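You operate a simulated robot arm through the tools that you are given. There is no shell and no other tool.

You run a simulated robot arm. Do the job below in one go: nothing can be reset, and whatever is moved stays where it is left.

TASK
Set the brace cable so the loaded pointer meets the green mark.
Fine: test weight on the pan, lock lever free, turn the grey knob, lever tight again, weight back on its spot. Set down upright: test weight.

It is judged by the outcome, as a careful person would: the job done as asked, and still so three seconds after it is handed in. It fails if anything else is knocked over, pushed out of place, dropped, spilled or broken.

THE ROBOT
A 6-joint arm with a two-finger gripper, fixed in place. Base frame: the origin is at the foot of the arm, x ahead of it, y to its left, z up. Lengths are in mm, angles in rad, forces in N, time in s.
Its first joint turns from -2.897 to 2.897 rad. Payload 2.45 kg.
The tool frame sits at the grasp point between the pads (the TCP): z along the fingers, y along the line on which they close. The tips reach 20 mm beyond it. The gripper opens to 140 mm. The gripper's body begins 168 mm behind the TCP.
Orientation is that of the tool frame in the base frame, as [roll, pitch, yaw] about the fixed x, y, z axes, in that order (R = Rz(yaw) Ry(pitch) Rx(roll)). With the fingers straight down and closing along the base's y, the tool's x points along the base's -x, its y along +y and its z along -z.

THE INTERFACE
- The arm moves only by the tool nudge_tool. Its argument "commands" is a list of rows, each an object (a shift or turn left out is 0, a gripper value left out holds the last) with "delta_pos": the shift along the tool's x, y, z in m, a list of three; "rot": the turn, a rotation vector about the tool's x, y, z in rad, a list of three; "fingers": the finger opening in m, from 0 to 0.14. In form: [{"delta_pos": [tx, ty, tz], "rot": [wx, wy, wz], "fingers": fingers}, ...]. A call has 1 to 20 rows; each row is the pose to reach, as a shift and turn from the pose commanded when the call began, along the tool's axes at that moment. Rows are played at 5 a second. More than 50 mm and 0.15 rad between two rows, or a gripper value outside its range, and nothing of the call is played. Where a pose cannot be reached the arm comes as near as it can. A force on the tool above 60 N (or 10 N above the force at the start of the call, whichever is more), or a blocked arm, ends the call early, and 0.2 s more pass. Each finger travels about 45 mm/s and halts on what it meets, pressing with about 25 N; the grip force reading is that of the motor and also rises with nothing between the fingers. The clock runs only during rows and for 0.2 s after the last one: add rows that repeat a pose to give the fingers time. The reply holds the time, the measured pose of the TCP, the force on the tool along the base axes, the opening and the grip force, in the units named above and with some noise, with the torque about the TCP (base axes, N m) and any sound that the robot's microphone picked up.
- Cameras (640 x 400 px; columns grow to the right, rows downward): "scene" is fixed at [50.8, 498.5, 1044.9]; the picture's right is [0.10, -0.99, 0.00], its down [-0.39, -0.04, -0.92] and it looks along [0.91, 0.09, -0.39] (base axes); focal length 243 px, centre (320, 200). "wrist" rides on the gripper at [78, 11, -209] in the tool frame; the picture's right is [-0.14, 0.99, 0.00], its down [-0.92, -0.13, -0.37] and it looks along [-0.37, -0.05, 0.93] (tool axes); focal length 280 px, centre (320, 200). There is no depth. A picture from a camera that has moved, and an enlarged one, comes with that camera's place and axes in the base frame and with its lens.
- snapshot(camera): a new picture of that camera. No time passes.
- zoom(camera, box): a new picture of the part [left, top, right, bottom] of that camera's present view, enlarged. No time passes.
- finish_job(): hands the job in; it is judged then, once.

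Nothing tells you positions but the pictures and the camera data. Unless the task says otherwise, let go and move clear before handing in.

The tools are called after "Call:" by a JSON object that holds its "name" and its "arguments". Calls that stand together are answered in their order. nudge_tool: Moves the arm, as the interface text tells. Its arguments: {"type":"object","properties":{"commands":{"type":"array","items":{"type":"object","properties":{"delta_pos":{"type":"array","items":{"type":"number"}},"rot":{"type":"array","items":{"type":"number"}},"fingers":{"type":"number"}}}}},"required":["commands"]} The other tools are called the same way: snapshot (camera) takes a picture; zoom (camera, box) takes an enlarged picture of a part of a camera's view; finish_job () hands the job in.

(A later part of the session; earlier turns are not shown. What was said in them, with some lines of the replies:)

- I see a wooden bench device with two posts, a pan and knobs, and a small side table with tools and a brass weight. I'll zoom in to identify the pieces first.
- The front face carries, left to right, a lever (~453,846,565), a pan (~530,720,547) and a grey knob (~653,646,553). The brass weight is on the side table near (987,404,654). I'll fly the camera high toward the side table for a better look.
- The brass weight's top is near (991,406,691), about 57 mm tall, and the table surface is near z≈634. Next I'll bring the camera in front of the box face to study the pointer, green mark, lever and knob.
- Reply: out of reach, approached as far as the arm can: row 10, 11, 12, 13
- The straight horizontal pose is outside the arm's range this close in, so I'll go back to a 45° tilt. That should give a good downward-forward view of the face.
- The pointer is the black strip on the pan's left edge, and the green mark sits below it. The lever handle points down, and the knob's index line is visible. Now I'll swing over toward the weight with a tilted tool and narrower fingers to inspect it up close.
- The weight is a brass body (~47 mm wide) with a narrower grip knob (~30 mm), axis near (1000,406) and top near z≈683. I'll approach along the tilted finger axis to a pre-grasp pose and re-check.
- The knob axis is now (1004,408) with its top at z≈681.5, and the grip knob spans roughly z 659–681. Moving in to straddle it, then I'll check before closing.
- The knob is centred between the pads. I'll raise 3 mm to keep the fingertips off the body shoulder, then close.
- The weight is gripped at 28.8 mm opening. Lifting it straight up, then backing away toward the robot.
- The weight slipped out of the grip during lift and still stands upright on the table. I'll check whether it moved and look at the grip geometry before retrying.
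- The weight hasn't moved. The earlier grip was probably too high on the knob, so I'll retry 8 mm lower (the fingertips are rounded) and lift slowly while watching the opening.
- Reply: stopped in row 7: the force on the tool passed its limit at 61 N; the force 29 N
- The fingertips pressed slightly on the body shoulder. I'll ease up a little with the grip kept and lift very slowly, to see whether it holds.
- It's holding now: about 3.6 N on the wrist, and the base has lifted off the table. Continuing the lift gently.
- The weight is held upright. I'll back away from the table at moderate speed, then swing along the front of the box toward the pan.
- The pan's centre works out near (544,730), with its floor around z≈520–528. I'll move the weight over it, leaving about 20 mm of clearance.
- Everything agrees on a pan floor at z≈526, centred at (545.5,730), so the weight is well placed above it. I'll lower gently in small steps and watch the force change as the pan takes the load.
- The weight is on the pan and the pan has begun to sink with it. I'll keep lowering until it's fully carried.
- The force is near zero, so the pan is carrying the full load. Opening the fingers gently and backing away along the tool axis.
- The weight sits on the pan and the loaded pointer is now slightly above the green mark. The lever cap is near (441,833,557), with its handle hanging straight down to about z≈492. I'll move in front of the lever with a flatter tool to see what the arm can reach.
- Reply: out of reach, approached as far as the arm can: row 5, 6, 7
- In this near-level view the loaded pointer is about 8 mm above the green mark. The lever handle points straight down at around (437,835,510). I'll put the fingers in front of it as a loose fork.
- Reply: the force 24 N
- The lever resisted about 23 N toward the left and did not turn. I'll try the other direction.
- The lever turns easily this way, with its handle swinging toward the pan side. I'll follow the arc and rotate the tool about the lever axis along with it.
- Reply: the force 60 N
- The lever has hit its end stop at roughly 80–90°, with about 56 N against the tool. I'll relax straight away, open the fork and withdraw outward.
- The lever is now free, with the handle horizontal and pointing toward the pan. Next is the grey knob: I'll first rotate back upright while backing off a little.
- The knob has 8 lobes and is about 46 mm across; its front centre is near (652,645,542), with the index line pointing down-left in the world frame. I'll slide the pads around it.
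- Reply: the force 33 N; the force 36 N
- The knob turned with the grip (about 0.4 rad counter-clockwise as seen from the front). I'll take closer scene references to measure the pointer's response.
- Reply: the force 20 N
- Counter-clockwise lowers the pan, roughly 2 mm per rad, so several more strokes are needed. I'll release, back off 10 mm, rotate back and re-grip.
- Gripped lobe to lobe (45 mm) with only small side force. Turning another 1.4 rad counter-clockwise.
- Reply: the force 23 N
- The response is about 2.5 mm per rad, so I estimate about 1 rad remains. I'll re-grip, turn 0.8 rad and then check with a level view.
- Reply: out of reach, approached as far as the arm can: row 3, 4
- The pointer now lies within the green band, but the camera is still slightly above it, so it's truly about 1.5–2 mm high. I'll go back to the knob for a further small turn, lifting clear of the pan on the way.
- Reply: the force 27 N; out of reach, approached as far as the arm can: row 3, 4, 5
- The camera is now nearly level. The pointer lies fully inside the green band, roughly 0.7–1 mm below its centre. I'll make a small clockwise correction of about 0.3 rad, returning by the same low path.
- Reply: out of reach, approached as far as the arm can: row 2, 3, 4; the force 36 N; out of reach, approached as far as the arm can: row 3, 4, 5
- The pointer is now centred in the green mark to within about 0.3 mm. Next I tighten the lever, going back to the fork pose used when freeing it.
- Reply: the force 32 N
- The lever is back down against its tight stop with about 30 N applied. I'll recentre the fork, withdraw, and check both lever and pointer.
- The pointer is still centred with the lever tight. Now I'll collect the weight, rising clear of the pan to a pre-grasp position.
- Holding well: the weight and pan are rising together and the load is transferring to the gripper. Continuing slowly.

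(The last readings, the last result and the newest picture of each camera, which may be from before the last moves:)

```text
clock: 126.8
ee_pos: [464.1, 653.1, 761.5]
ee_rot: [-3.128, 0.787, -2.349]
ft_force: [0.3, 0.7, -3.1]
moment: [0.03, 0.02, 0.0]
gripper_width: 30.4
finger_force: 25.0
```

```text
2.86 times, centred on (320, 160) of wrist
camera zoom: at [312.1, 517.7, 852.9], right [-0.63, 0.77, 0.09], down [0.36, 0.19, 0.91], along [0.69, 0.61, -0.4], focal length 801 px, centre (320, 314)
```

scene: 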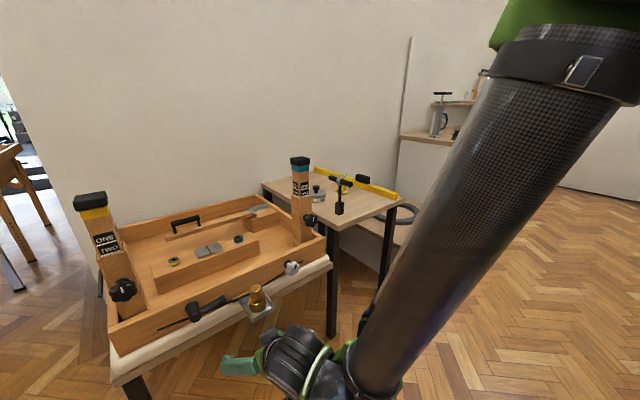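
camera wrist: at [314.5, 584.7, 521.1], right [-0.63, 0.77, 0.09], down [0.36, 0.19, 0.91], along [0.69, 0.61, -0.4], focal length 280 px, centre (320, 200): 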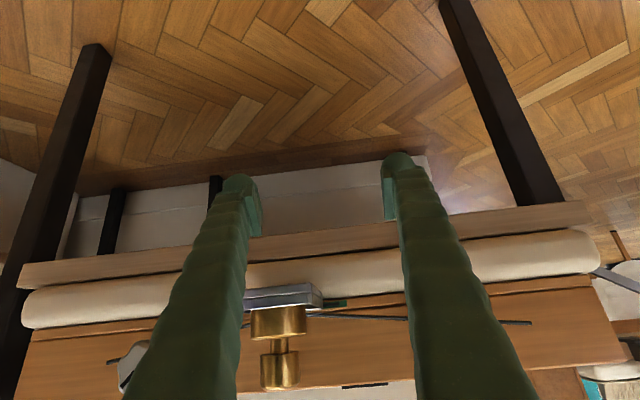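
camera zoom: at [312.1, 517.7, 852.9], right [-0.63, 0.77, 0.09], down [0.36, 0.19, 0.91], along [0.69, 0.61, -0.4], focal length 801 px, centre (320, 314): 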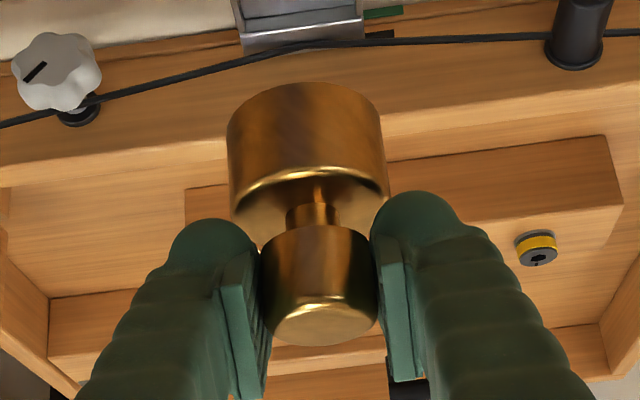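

Call:
{"name": "nudge_tool", "arguments": {"commands": [{"delta_pos": [-0.0025, -0.0139, -0.0009], "rot": [0.008, 0, 0.0079], "fingers": 0.0}, {"delta_pos": [-0.0076, -0.0418, -0.0028], "rot": [0.0238, 0, 0.0238]}, {"delta_pos": [-0.0126, -0.0697, -0.0047], "rot": [0.0397, 0, 0.0396]}, {"delta_pos": [-0.0177, -0.0976, -0.0066], "rot": [0.0556, 0, 0.0554]}, {"delta_pos": [-0.0227, -0.1254, -0.0085], "rot": [0.0715, 0, 0.0713]}, {"delta_pos": [-0.0277, -0.1533, -0.0104], "rot": [0.0874, 0, 0.0871]}, {"delta_pos": [-0.0328, -0.1812, -0.0123], "rot": [0.1033, 0, 0.1029]}, {"delta_pos": [-0.0378, -0.209, -0.0142], "rot": [0.1192, 0, 0.1188]}, {"delta_pos": [-0.0429, -0.2369, -0.0161], "rot": [0.1351, 0, 0.1346]}, {"delta_pos": [-0.0479, -0.2648, -0.018], "rot": [0.1509, 0, 0.1504]}, {"delta_pos": [-0.053, -0.2926, -0.0199], "rot": [0.1668, 0, 0.1663]}, {"delta_pos": [-0.058, -0.3205, -0.0218], "rot": [0.1827, 0, 0.1821]}, {"delta_pos": [-0.0631, -0.3484, -0.0237], "rot": [0.1986, 0, 0.1979]}, {"delta_pos": [-0.0681, -0.3763, -0.0256], "rot": [0.2145, 0, 0.2138]}, {"delta_pos": [-0.0731, -0.4041, -0.0275], "rot": [0.2304, 0, 0.2296]}, {"delta_pos": [-0.0782, -0.432, -0.0294], "rot": [0.2463, 0, 0.2454]}, {"delta_pos": [-0.0832, -0.4599, -0.0313], "rot": [0.2622, 0, 0.2613]}, {"delta_pos": [-0.0883, -0.4877, -0.0332], "rot": [0.2781, 0, 0.2771]}, {"delta_pos": [-0.0908, -0.5017, -0.0341], "rot": [0.286, 0, 0.285]}, {"delta_pos": [-0.0908, -0.5017, -0.0341], "rot": [0.286, 0, 0.285]}]}}

Call:
{"name": "snapshot", "arguments": {"camera": "wrist"}}

Call:
{"name": "snapshot", "arguments": {"camera": "scene"}}

Call:
{"name": "zoom", "arguments": {"camera": "wrist", "box": [250, 90, 390, 230]}}

```text
clock: 131.0
ee_pos: [846.3, 329.4, 852.6]
ee_rot: [-3.131, 0.789, -2.752]
ft_force: [-0.1, -0.1, -3.0]
moment: [-0.03, 0.02, 0.0]
gripper_width: 30.6
finger_force: 25.2
```

```text
taken
camera wrist: at [652.9, 263.0, 943.8], right [-0.28, 0.96, 0.09], down [0.4, 0.03, 0.91], along [0.87, 0.29, -0.39], focal length 280 px, centre (320, 200)
```

wrist: 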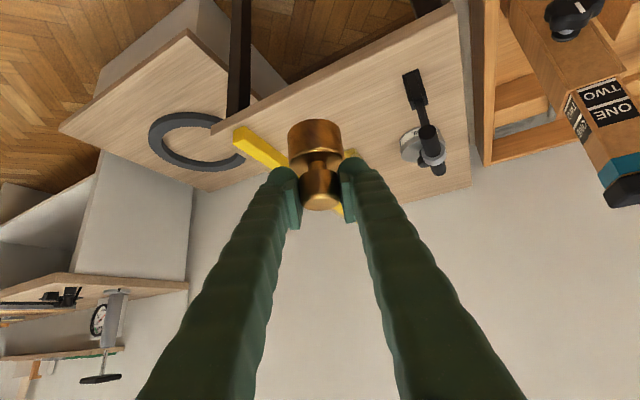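

```text
taken
```

scene: 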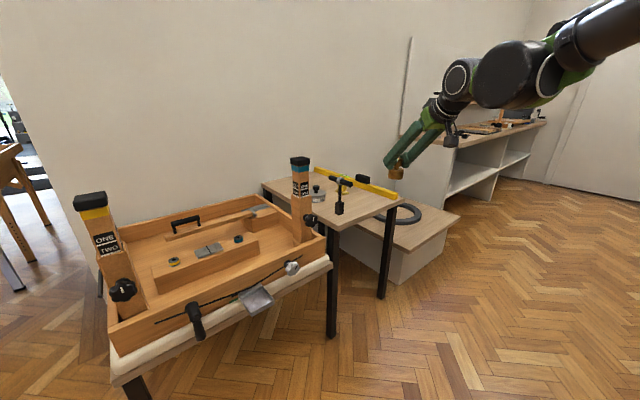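

```text
2.86 times, centred on (320, 160) of wrist
camera zoom: at [652.9, 263.0, 943.8], right [-0.28, 0.96, 0.09], down [0.4, 0.03, 0.91], along [0.87, 0.29, -0.39], focal length 801 px, centre (320, 314)
```

zoom: 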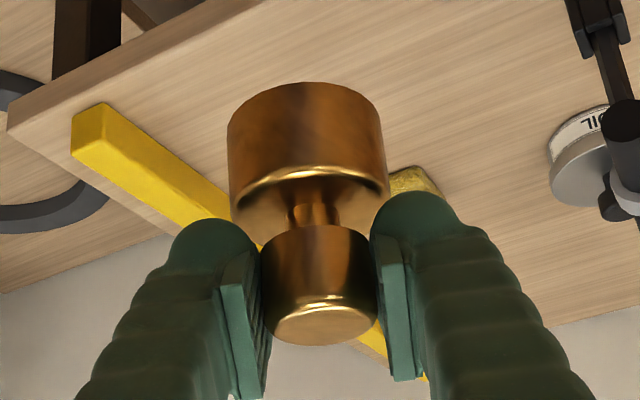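

Call:
{"name": "nudge_tool", "arguments": {"commands": [{"delta_pos": [-0.008, 0.001, 0.01], "fingers": 0.0}, {"delta_pos": [-0.024, 0.0028, 0.031]}, {"delta_pos": [-0.044, 0.0052, 0.057]}, {"delta_pos": [-0.064, 0.0076, 0.083]}, {"delta_pos": [-0.084, 0.01, 0.109]}, {"delta_pos": [-0.1, 0.0119, 0.13]}, {"delta_pos": [-0.1078, 0.0128, 0.1406]}, {"delta_pos": [-0.1078, 0.0128, 0.1406]}, {"delta_pos": [-0.1078, 0.0128, 0.1406]}]}}

Call:
{"name": "zoom", "arguments": {"camera": "wrist", "box": [250, 90, 390, 230]}}

Call:
{"name": "zoom", "arguments": {"camera": "scene", "box": [320, 120, 420, 220]}}

```text
clock: 133.0
ee_pos: [1005.4, 405.5, 828.7]
ee_rot: [-3.13, 0.791, -2.748]
ft_force: [0.7, 0.5, -3.0]
moment: [0.01, 0.01, 0.02]
gripper_width: 30.9
finger_force: 25.0
```

```text
2.86 times, centred on (320, 160) of wrist
camera zoom: at [812.5, 339.1, 920.7], right [-0.28, 0.96, 0.09], down [0.4, 0.03, 0.91], along [0.87, 0.29, -0.4], focal length 801 px, centre (320, 314)
```

zoom: 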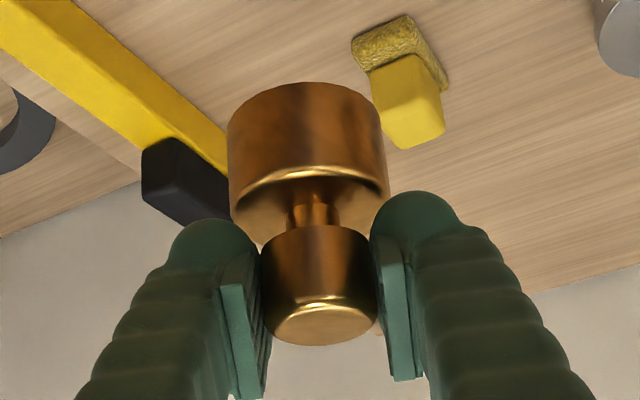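

```text
4.00 times, centred on (370, 170) of scene
camera zoom: at [50.8, 498.5, 1044.9], right [0.1, -0.99, 0.0], down [-0.39, -0.04, -0.92], along [0.91, 0.09, -0.39], focal length 972 px, centre (120, 320)
```

zoom: 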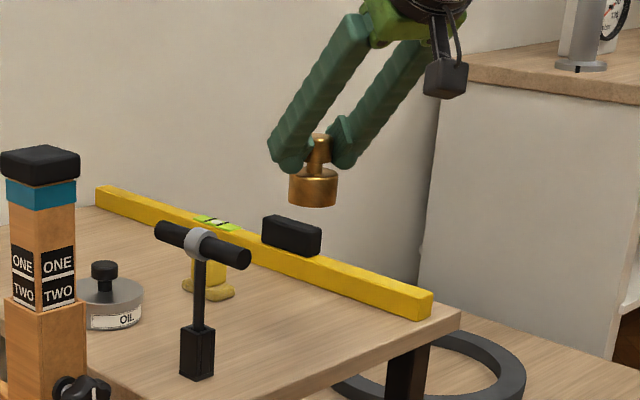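

Call:
{"name": "nudge_tool", "arguments": {"commands": [{"delta_pos": [0.007, 0.0005, 0.007], "fingers": 0.0}, {"delta_pos": [0.019, 0.001, 0.019]}, {"delta_pos": [0.033, 0.0015, 0.033]}, {"delta_pos": [0.047, 0.002, 0.0465]}, {"delta_pos": [0.061, 0.002, 0.06]}, {"delta_pos": [0.075, 0.002, 0.074]}, {"delta_pos": [0.088, 0.002, 0.087]}, {"delta_pos": [0.096, 0.002, 0.0945]}, {"delta_pos": [0.0997, 0.002, 0.0982]}, {"delta_pos": [0.0997, 0.002, 0.0982]}, {"delta_pos": [0.0997, 0.002, 0.0982]}]}}

Call:
{"name": "zoom", "arguments": {"camera": "wrist", "box": [250, 90, 390, 230]}}

Call:
{"name": "zoom", "arguments": {"camera": "scene", "box": [330, 150, 410, 220]}}

```text
clock: 135.4
ee_pos: [1004.0, 406.9, 689.0]
ee_rot: [-3.131, 0.789, -2.752]
ft_force: [-0.4, -0.1, -2.0]
moment: [0.0, 0.0, -0.01]
gripper_width: 30.5
finger_force: 25.1
```

```text
2.86 times, centred on (320, 160) of wrist
camera zoom: at [810.7, 340.8, 781.6], right [-0.28, 0.96, 0.09], down [0.4, 0.03, 0.91], along [0.87, 0.29, -0.4], focal length 801 px, centre (320, 314)
```

zoom: 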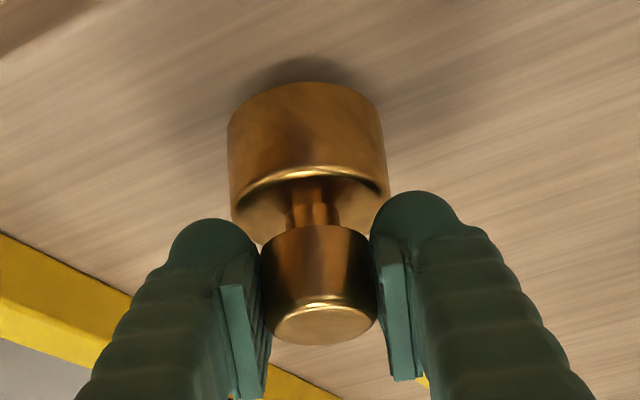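

```text
5.71 times, centred on (370, 185) of scene
camera zoom: at [50.8, 498.5, 1044.9], right [0.1, -0.99, 0.0], down [-0.39, -0.04, -0.92], along [0.91, 0.09, -0.39], focal length 1389 px, centre (34, 286)
```

zoom: 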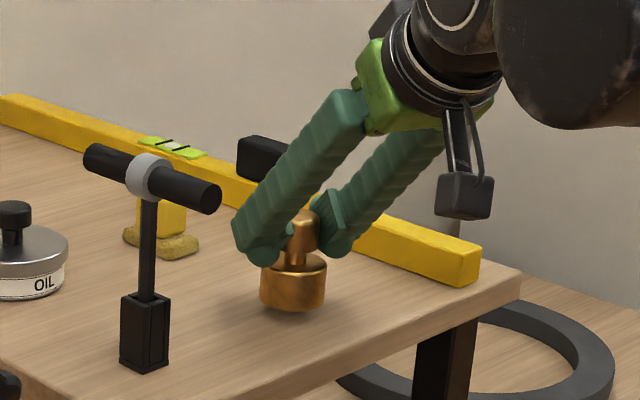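

Call:
{"name": "nudge_tool", "arguments": {"commands": [{"delta_pos": [0.0014, 0, 0.0014], "fingers": 0.0}, {"delta_pos": [0.0028, 0, 0.0028]}, {"delta_pos": [0.0042, 0, 0.0042]}, {"delta_pos": [0.0056, 0, 0.0056]}, {"delta_pos": [0.007, 0, 0.007]}, {"delta_pos": [0.0078, 0, 0.0078]}, {"delta_pos": [0.0078, 0, 0.0078]}]}}

Call:
{"name": "zoom", "arguments": {"camera": "scene", "box": [330, 150, 410, 220]}}

Call:
{"name": "zoom", "arguments": {"camera": "wrist", "box": [250, 90, 390, 230]}}

```text
clock: 137.0
ee_pos: [1003.5, 405.8, 678.1]
ee_rot: [-3.132, 0.789, -2.751]
ft_force: [0.5, 0.5, -3.9]
moment: [0.02, 0.0, 0.03]
gripper_width: 30.8
finger_force: 24.6
```

```text
5.71 times, centred on (370, 185) of scene
camera zoom: at [50.8, 498.5, 1044.9], right [0.1, -0.99, 0.0], down [-0.39, -0.04, -0.92], along [0.91, 0.09, -0.39], focal length 1389 px, centre (34, 286)
```

zoom: 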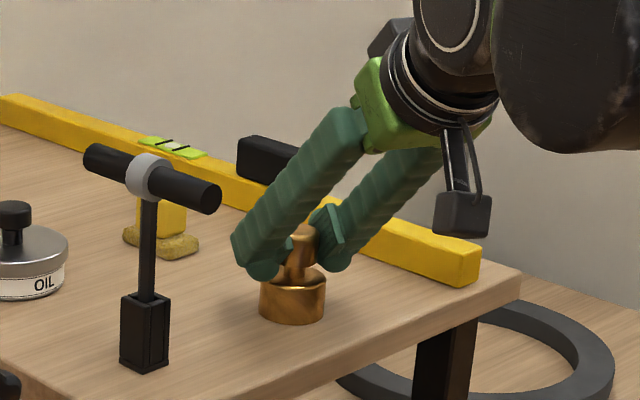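

```text
2.86 times, centred on (320, 160) of wrist
camera zoom: at [811.2, 340.5, 770.3], right [-0.28, 0.96, 0.09], down [0.4, 0.03, 0.91], along [0.87, 0.29, -0.4], focal length 801 px, centre (320, 314)
```

zoom: 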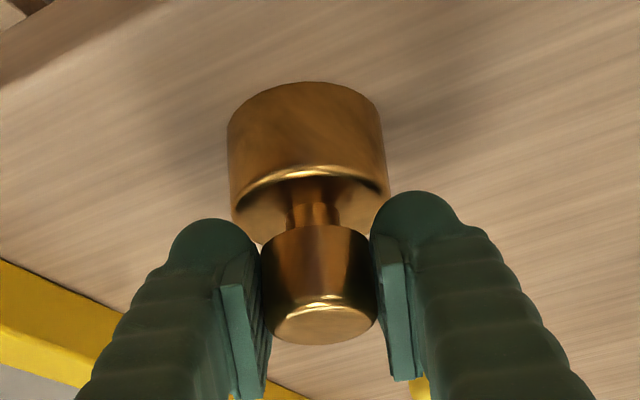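

Call:
{"name": "nudge_tool", "arguments": {"commands": [{"delta_pos": [0.0004, 0, 0.0004], "fingers": 0.0}, {"delta_pos": [0.0008, 0, 0.0008]}, {"delta_pos": [0.0012, 0, 0.0012]}, {"delta_pos": [0.0012, 0, 0.0012]}]}}

Call:
{"name": "zoom", "arguments": {"camera": "scene", "box": [345, 175, 395, 215]}}

```text
clock: 138.0
ee_pos: [1004.9, 405.6, 678.0]
ee_rot: [-3.131, 0.791, -2.752]
ft_force: [2.2, 3.1, 12.8]
moment: [-0.08, 0.05, 0.03]
gripper_width: 30.6
finger_force: 24.8
```

```text
10.00 times, centred on (370, 195) of scene
camera zoom: at [50.8, 498.5, 1044.9], right [0.1, -0.99, 0.0], down [-0.39, -0.04, -0.92], along [0.91, 0.09, -0.39], focal length 2431 px, centre (-180, 250)
```

zoom: 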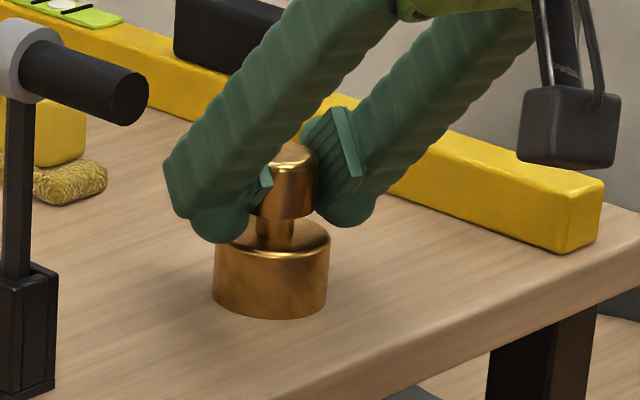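

The weight has landed (about 13 N contact), and its image position matches the original spot. Releasing and retreating along the tool axis.

Call:
{"name": "nudge_tool", "arguments": {"commands": [{"delta_pos": [-0.0006, 0, -0.0006], "fingers": 0.031}, {"delta_pos": [-0.0006, 0, -0.0006], "fingers": 0.038}, {"delta_pos": [-0.0006, 0, -0.0006], "fingers": 0.05}, {"delta_pos": [-0.0006, 0, -0.0006], "fingers": 0.066}, {"delta_pos": [-0.0006, 0, -0.0006], "fingers": 0.076}, {"delta_pos": [-0.0006, 0, -0.0006], "fingers": 0.076}]}}

Call:
{"name": "zoom", "arguments": {"camera": "wrist", "box": [250, 90, 390, 230]}}

Call:
{"name": "zoom", "arguments": {"camera": "scene", "box": [345, 175, 395, 215]}}

```text
clock: 139.4
ee_pos: [1005.5, 404.9, 678.0]
ee_rot: [-3.131, 0.789, -2.755]
ft_force: [0.4, -0.1, 0.4]
moment: [-0.01, 0.0, 0.03]
gripper_width: 76.0
finger_force: 0.0
```

```text
2.86 times, centred on (320, 160) of wrist
camera zoom: at [811.1, 339.9, 769.9], right [-0.28, 0.96, 0.09], down [0.4, 0.03, 0.91], along [0.87, 0.29, -0.39], focal length 801 px, centre (320, 314)
```

zoom: 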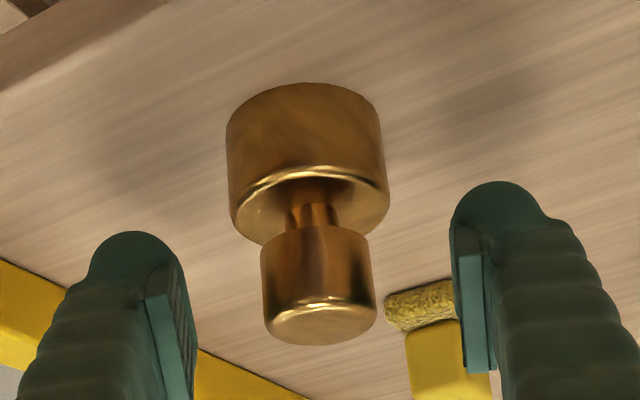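

```text
10.00 times, centred on (370, 195) of scene
camera zoom: at [50.8, 498.5, 1044.9], right [0.1, -0.99, 0.0], down [-0.39, -0.04, -0.92], along [0.91, 0.09, -0.39], focal length 2431 px, centre (-180, 250)
```

zoom: 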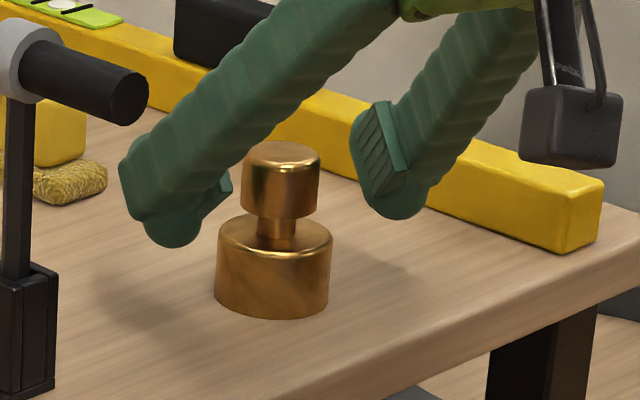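

Call:
{"name": "nudge_tool", "arguments": {"commands": [{"delta_pos": [0, 0, -0.01]}, {"delta_pos": [0, 0, -0.03]}, {"delta_pos": [0, 0, -0.06]}, {"delta_pos": [0, 0, -0.095]}, {"delta_pos": [0, 0, -0.13]}, {"delta_pos": [0, 0, -0.17]}, {"delta_pos": [0, 0, -0.21]}, {"delta_pos": [0, 0, -0.245]}, {"delta_pos": [0, 0, -0.245]}]}}

Call:
{"name": "snapshot", "arguments": {"camera": "scene"}}

Call:
{"name": "zoom", "arguments": {"camera": "wrist", "box": [270, 60, 390, 180]}}

Call:
{"name": "zoom", "arguments": {"camera": "scene", "box": [280, 150, 420, 240]}}

Call:
{"name": "zoom", "arguments": {"camera": "scene", "box": [140, 230, 330, 350]}}

```text
clock: 141.4
ee_pos: [842.5, 340.9, 852.6]
ee_rot: [-3.131, 0.79, -2.751]
ft_force: [-0.6, 0.4, -0.6]
moment: [-0.02, -0.01, -0.02]
gripper_width: 76.1
finger_force: 0.0
```

```text
taken
```

scene: 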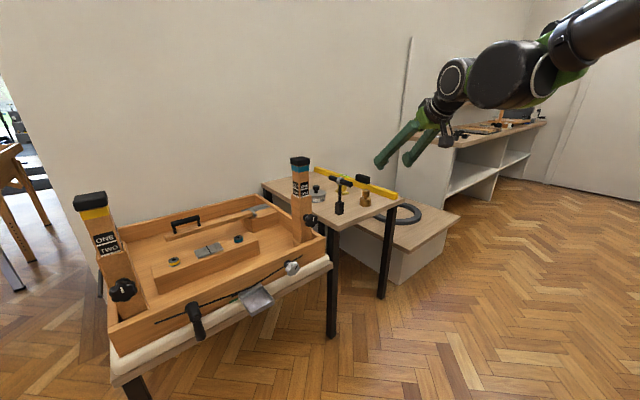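

```text
3.33 times, centred on (330, 120) of wrist
camera zoom: at [649.9, 274.9, 943.9], right [-0.28, 0.96, 0.09], down [0.4, 0.03, 0.91], along [0.87, 0.29, -0.39], focal length 935 px, centre (287, 467)
```

zoom: 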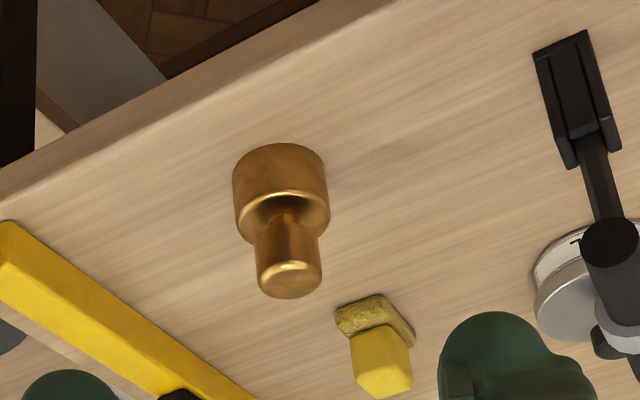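

```text
4.44 times, centred on (350, 195) of scene
camera zoom: at [50.8, 498.5, 1044.9], right [0.1, -0.99, 0.0], down [-0.39, -0.04, -0.92], along [0.91, 0.09, -0.39], focal length 1080 px, centre (187, 222)
```

zoom: 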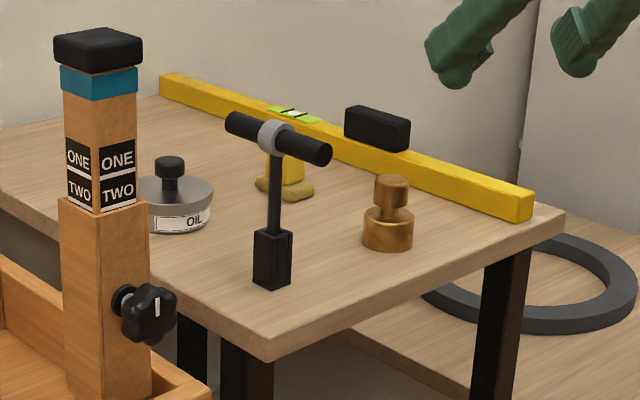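

```text
3.33 times, centred on (235, 290) of scene
camera zoom: at [50.8, 498.5, 1044.9], right [0.1, -0.99, 0.0], down [-0.39, -0.04, -0.92], along [0.91, 0.09, -0.39], focal length 810 px, centre (603, -100)
```

zoom: 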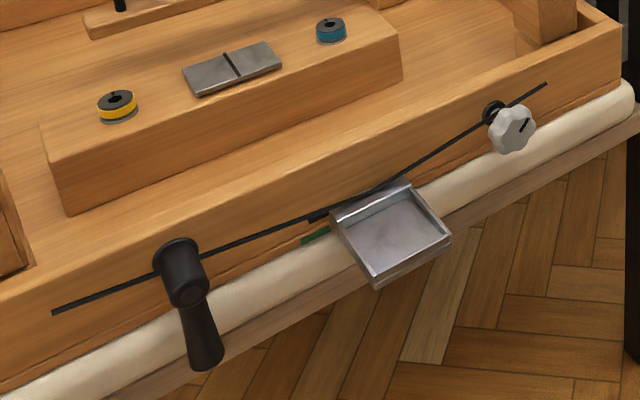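

Call:
{"name": "zoom", "arguments": {"camera": "scene", "box": [330, 150, 410, 220]}}

Call:
{"name": "zoom", "arguments": {"camera": "scene", "box": [260, 160, 420, 260]}}

```text
5.71 times, centred on (370, 185) of scene
camera zoom: at [50.8, 498.5, 1044.9], right [0.1, -0.99, 0.0], down [-0.39, -0.04, -0.92], along [0.91, 0.09, -0.39], focal length 1389 px, centre (34, 286)
```

zoom: 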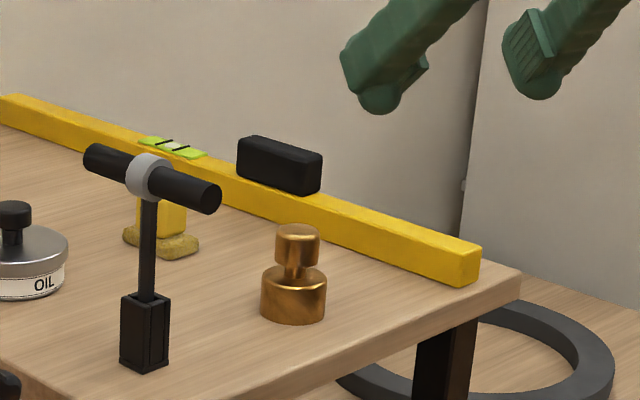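

```text
4.00 times, centred on (340, 210) of scene
camera zoom: at [50.8, 498.5, 1044.9], right [0.1, -0.99, 0.0], down [-0.39, -0.04, -0.92], along [0.91, 0.09, -0.39], focal length 972 px, centre (240, 160)
```

zoom: 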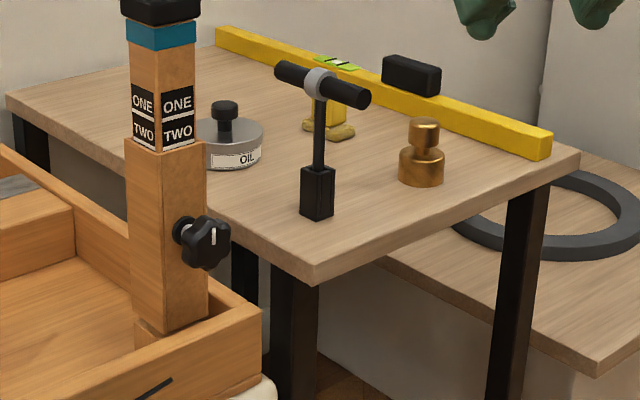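

The weight is upright, but comparing with the first pictures it landed about 7 mm too far in +x. I'll go back, grip it properly centred and slide it back onto its original spot.

Call:
{"name": "nudge_tool", "arguments": {"commands": [{"delta_pos": [0, 0, 0.04], "fingers": 0.076}, {"delta_pos": [0, 0, 0.08]}, {"delta_pos": [0, 0, 0.12]}, {"delta_pos": [0, 0, 0.155]}, {"delta_pos": [0, 0, 0.185]}, {"delta_pos": [0, 0, 0.21]}, {"delta_pos": [0, 0, 0.21]}]}}

Call:
{"name": "zoom", "arguments": {"camera": "wrist", "box": [250, 90, 390, 230]}}

```text
clock: 143.0
ee_pos: [981.8, 394.5, 703.4]
ee_rot: [-3.131, 0.788, -2.753]
ft_force: [0.4, -0.2, -1.0]
moment: [0.0, 0.03, 0.02]
gripper_width: 76.4
finger_force: 0.2
```

```text
2.86 times, centred on (320, 160) of wrist
camera zoom: at [788.3, 328.9, 795.2], right [-0.28, 0.96, 0.09], down [0.4, 0.03, 0.91], along [0.87, 0.29, -0.39], focal length 801 px, centre (320, 314)
```

zoom: 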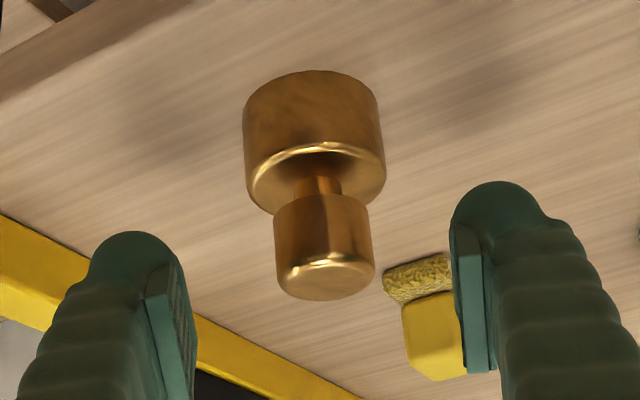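

Call:
{"name": "nudge_tool", "arguments": {"commands": [{"delta_pos": [-0.0005, 0.0003, 0.015], "fingers": 0.076}, {"delta_pos": [-0.001, 0.0006, 0.03]}, {"delta_pos": [-0.0015, 0.0008, 0.0419]}, {"delta_pos": [-0.0015, 0.0008, 0.0419]}, {"delta_pos": [-0.0015, 0.0008, 0.0419]}]}}

Call:
{"name": "zoom", "arguments": {"camera": "wrist", "box": [250, 90, 390, 230]}}

```text
clock: 144.2
ee_pos: [1008.7, 409.7, 675.5]
ee_rot: [-3.133, 0.788, -2.751]
ft_force: [0.7, 0.8, 0.5]
moment: [-0.01, -0.01, -0.03]
gripper_width: 75.9
finger_force: 0.1
```

```text
2.86 times, centred on (320, 160) of wrist
camera zoom: at [816.5, 342.3, 766.5], right [-0.28, 0.96, 0.09], down [0.4, 0.03, 0.91], along [0.87, 0.29, -0.39], focal length 801 px, centre (320, 314)
```

zoom: 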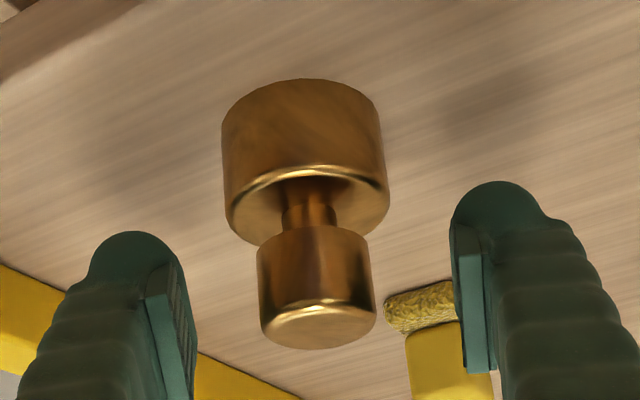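

Call:
{"name": "nudge_tool", "arguments": {"commands": [{"delta_pos": [-0.001, 0, -0.001], "fingers": 0.06}, {"delta_pos": [-0.001, 0, -0.001], "fingers": 0.045}, {"delta_pos": [-0.001, 0, -0.001], "fingers": 0.035}, {"delta_pos": [-0.001, 0, -0.001], "fingers": 0.028}, {"delta_pos": [-0.001, 0, -0.001], "fingers": 0.024}, {"delta_pos": [-0.001, 0, -0.001], "fingers": 0.024}]}}

Call:
{"name": "zoom", "arguments": {"camera": "wrist", "box": [250, 90, 390, 230]}}

Call:
{"name": "zoom", "arguments": {"camera": "scene", "box": [330, 150, 410, 220]}}

```text
clock: 145.6
ee_pos: [1009.3, 407.6, 675.9]
ee_rot: [-3.132, 0.789, -2.753]
ft_force: [-0.1, -1.8, 2.0]
moment: [-0.03, 0.04, -0.02]
gripper_width: 30.0
finger_force: 25.0
```

```text
2.86 times, centred on (320, 160) of wrist
camera zoom: at [816.5, 342.7, 768.0], right [-0.28, 0.96, 0.09], down [0.4, 0.03, 0.91], along [0.87, 0.29, -0.39], focal length 801 px, centre (320, 314)
```

zoom: 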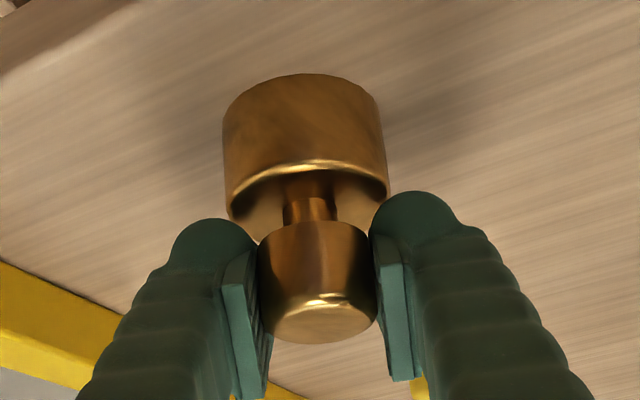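

```text
5.71 times, centred on (370, 185) of scene
camera zoom: at [50.8, 498.5, 1044.9], right [0.1, -0.99, 0.0], down [-0.39, -0.04, -0.92], along [0.91, 0.09, -0.39], focal length 1389 px, centre (34, 286)
```

zoom: 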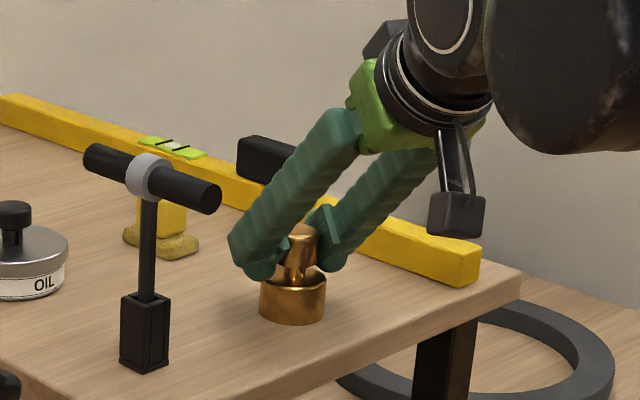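

Gripped without vertical load (2 N). Sliding it about 6.5 mm back toward −x, then releasing.

Call:
{"name": "nudge_tool", "arguments": {"commands": [{"delta_pos": [0.001, 0.0006, -0.001], "fingers": 0.024}, {"delta_pos": [0.0021, 0.0012, -0.0021]}, {"delta_pos": [0.0032, 0.0018, -0.0032]}, {"delta_pos": [0.0043, 0.0024, -0.0043]}, {"delta_pos": [0.0043, 0.0024, -0.0043]}, {"delta_pos": [0.0043, 0.0024, -0.0043]}]}}

Call:
{"name": "zoom", "arguments": {"camera": "scene", "box": [330, 150, 410, 220]}}

Call:
{"name": "zoom", "arguments": {"camera": "wrist", "box": [250, 90, 390, 230]}}

```text
clock: 147.0
ee_pos: [1004.9, 408.6, 676.4]
ee_rot: [-3.131, 0.791, -2.752]
ft_force: [2.7, 0.4, 5.3]
moment: [0.02, -0.06, -0.03]
gripper_width: 30.1
finger_force: 25.0
```

```text
5.71 times, centred on (370, 185) of scene
camera zoom: at [50.8, 498.5, 1044.9], right [0.1, -0.99, 0.0], down [-0.39, -0.04, -0.92], along [0.91, 0.09, -0.39], focal length 1389 px, centre (34, 286)
```

zoom: 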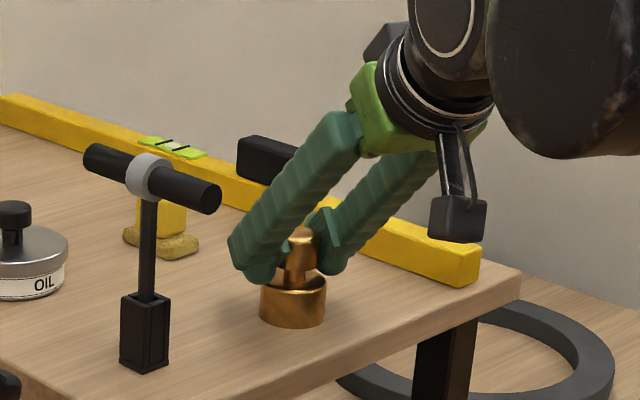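

```text
2.86 times, centred on (320, 160) of wrist
camera zoom: at [810.4, 343.0, 767.9], right [-0.28, 0.96, 0.09], down [0.4, 0.03, 0.91], along [0.87, 0.29, -0.39], focal length 801 px, centre (320, 314)
```

zoom: 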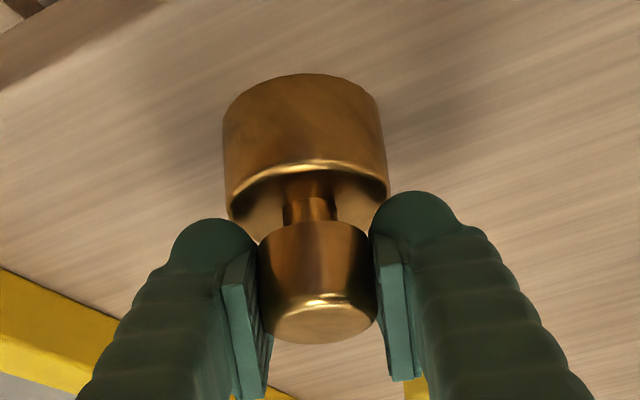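

Call:
{"name": "nudge_tool", "arguments": {"commands": [{"fingers": 0.033}, {"fingers": 0.042}, {"fingers": 0.055}, {"fingers": 0.07}, {"fingers": 0.078}, {"fingers": 0.078}]}}

Call:
{"name": "nudge_tool", "arguments": {"commands": [{"delta_pos": [0, 0, -0.01], "fingers": 0.078}, {"delta_pos": [0, 0, -0.03]}, {"delta_pos": [0, 0, -0.06]}, {"delta_pos": [0, 0, -0.095]}, {"delta_pos": [0, 0, -0.13]}, {"delta_pos": [0, 0, -0.17]}, {"delta_pos": [0, 0, -0.21]}, {"delta_pos": [0, 0, -0.25]}, {"delta_pos": [0, 0, -0.25]}]}}

Call:
{"name": "zoom", "arguments": {"camera": "scene", "box": [330, 150, 410, 220]}}

Call:
{"name": "zoom", "arguments": {"camera": "scene", "box": [260, 160, 420, 260]}}

Call:
{"name": "zoom", "arguments": {"camera": "wrist", "box": [270, 60, 390, 180]}}

Call:
{"name": "snapshot", "arguments": {"camera": "scene"}}

```text
clock: 148.4
ee_pos: [1004.5, 408.0, 676.1]
ee_rot: [-3.131, 0.789, -2.752]
ft_force: [0.2, -0.6, 0.5]
moment: [0.02, -0.04, 0.01]
gripper_width: 77.9
finger_force: 0.2
```

```text
clock: 150.4
ee_pos: [838.4, 343.2, 851.9]
ee_rot: [-3.132, 0.789, -2.753]
ft_force: [-0.6, 0.0, 0.3]
moment: [-0.01, 0.0, 0.01]
gripper_width: 77.9
finger_force: 0.1
```

```text
5.71 times, centred on (370, 185) of scene
camera zoom: at [50.8, 498.5, 1044.9], right [0.1, -0.99, 0.0], down [-0.39, -0.04, -0.92], along [0.91, 0.09, -0.39], focal length 1389 px, centre (34, 286)
```

zoom: 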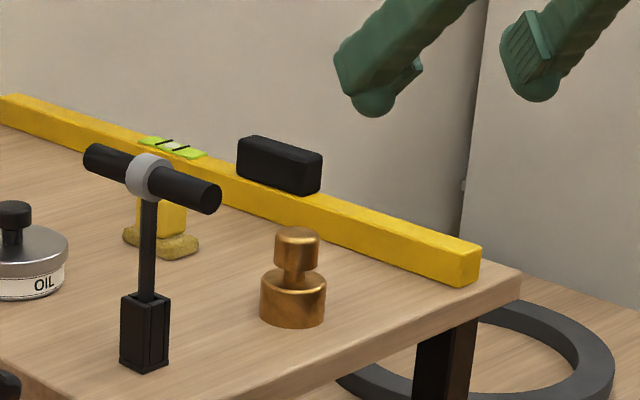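

```text
4.00 times, centred on (340, 210) of scene
camera zoom: at [50.8, 498.5, 1044.9], right [0.1, -0.99, 0.0], down [-0.39, -0.04, -0.92], along [0.91, 0.09, -0.39], focal length 972 px, centre (240, 160)
```

zoom: 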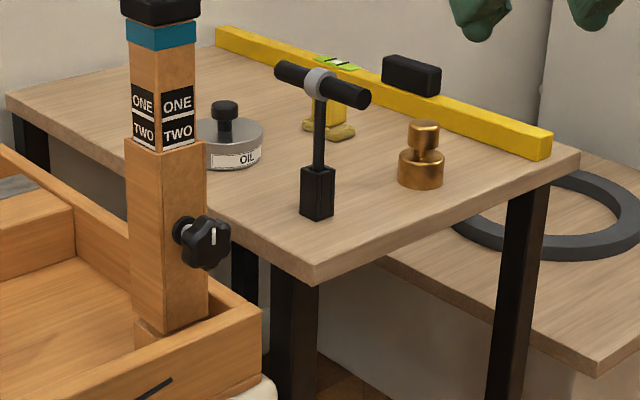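

```text
3.33 times, centred on (330, 120) of wrist
camera zoom: at [645.0, 278.1, 943.7], right [-0.28, 0.96, 0.09], down [0.4, 0.03, 0.91], along [0.87, 0.29, -0.39], focal length 935 px, centre (287, 467)
```

zoom: 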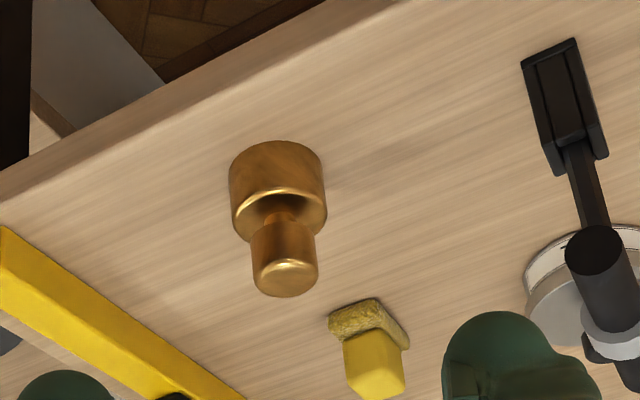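

```text
taken
```

scene: 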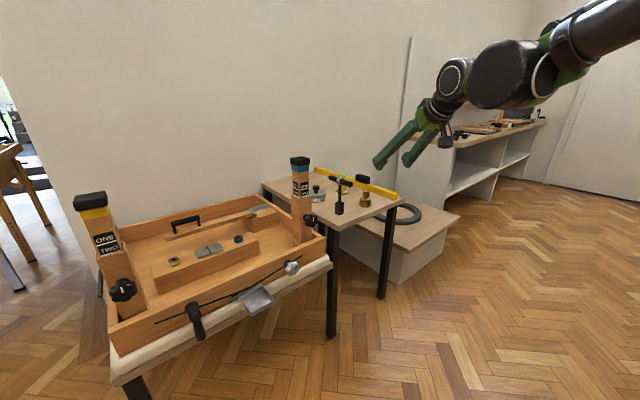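

The weight is upright on its original spot, matching the first pictures. The lever is down and tight, and with the weight on the pan the pointer sat in the green mark. Nothing else looks disturbed and the arm is clear, so I'm handing in.

Call:
{"name": "finish_job", "arguments": {}}

```text
The job is handed in.
```

The brace cable is set: with the test weight on the pan, the pointer sat on the green mark, within about 0.3 mm of its centre. I re-checked it after tightening the lever and it had not moved.

- **Knob:** I turned the grey knob counter-clockwise about 3.6 rad, then back about 0.3 rad after slightly overshooting. The lock lever was free throughout.
- **Lock lever:** it is back straight down against its tight stop.
- **Test weight:** it is upright on its spot. The first lift attempt slipped, but the weight stayed standing where it was. On return I set it down about 7 mm off, then slid it back. The scene camera now shows it where it stood at the start.

I saw nothing else knocked over or moved. The gripper is open and clear of the table.
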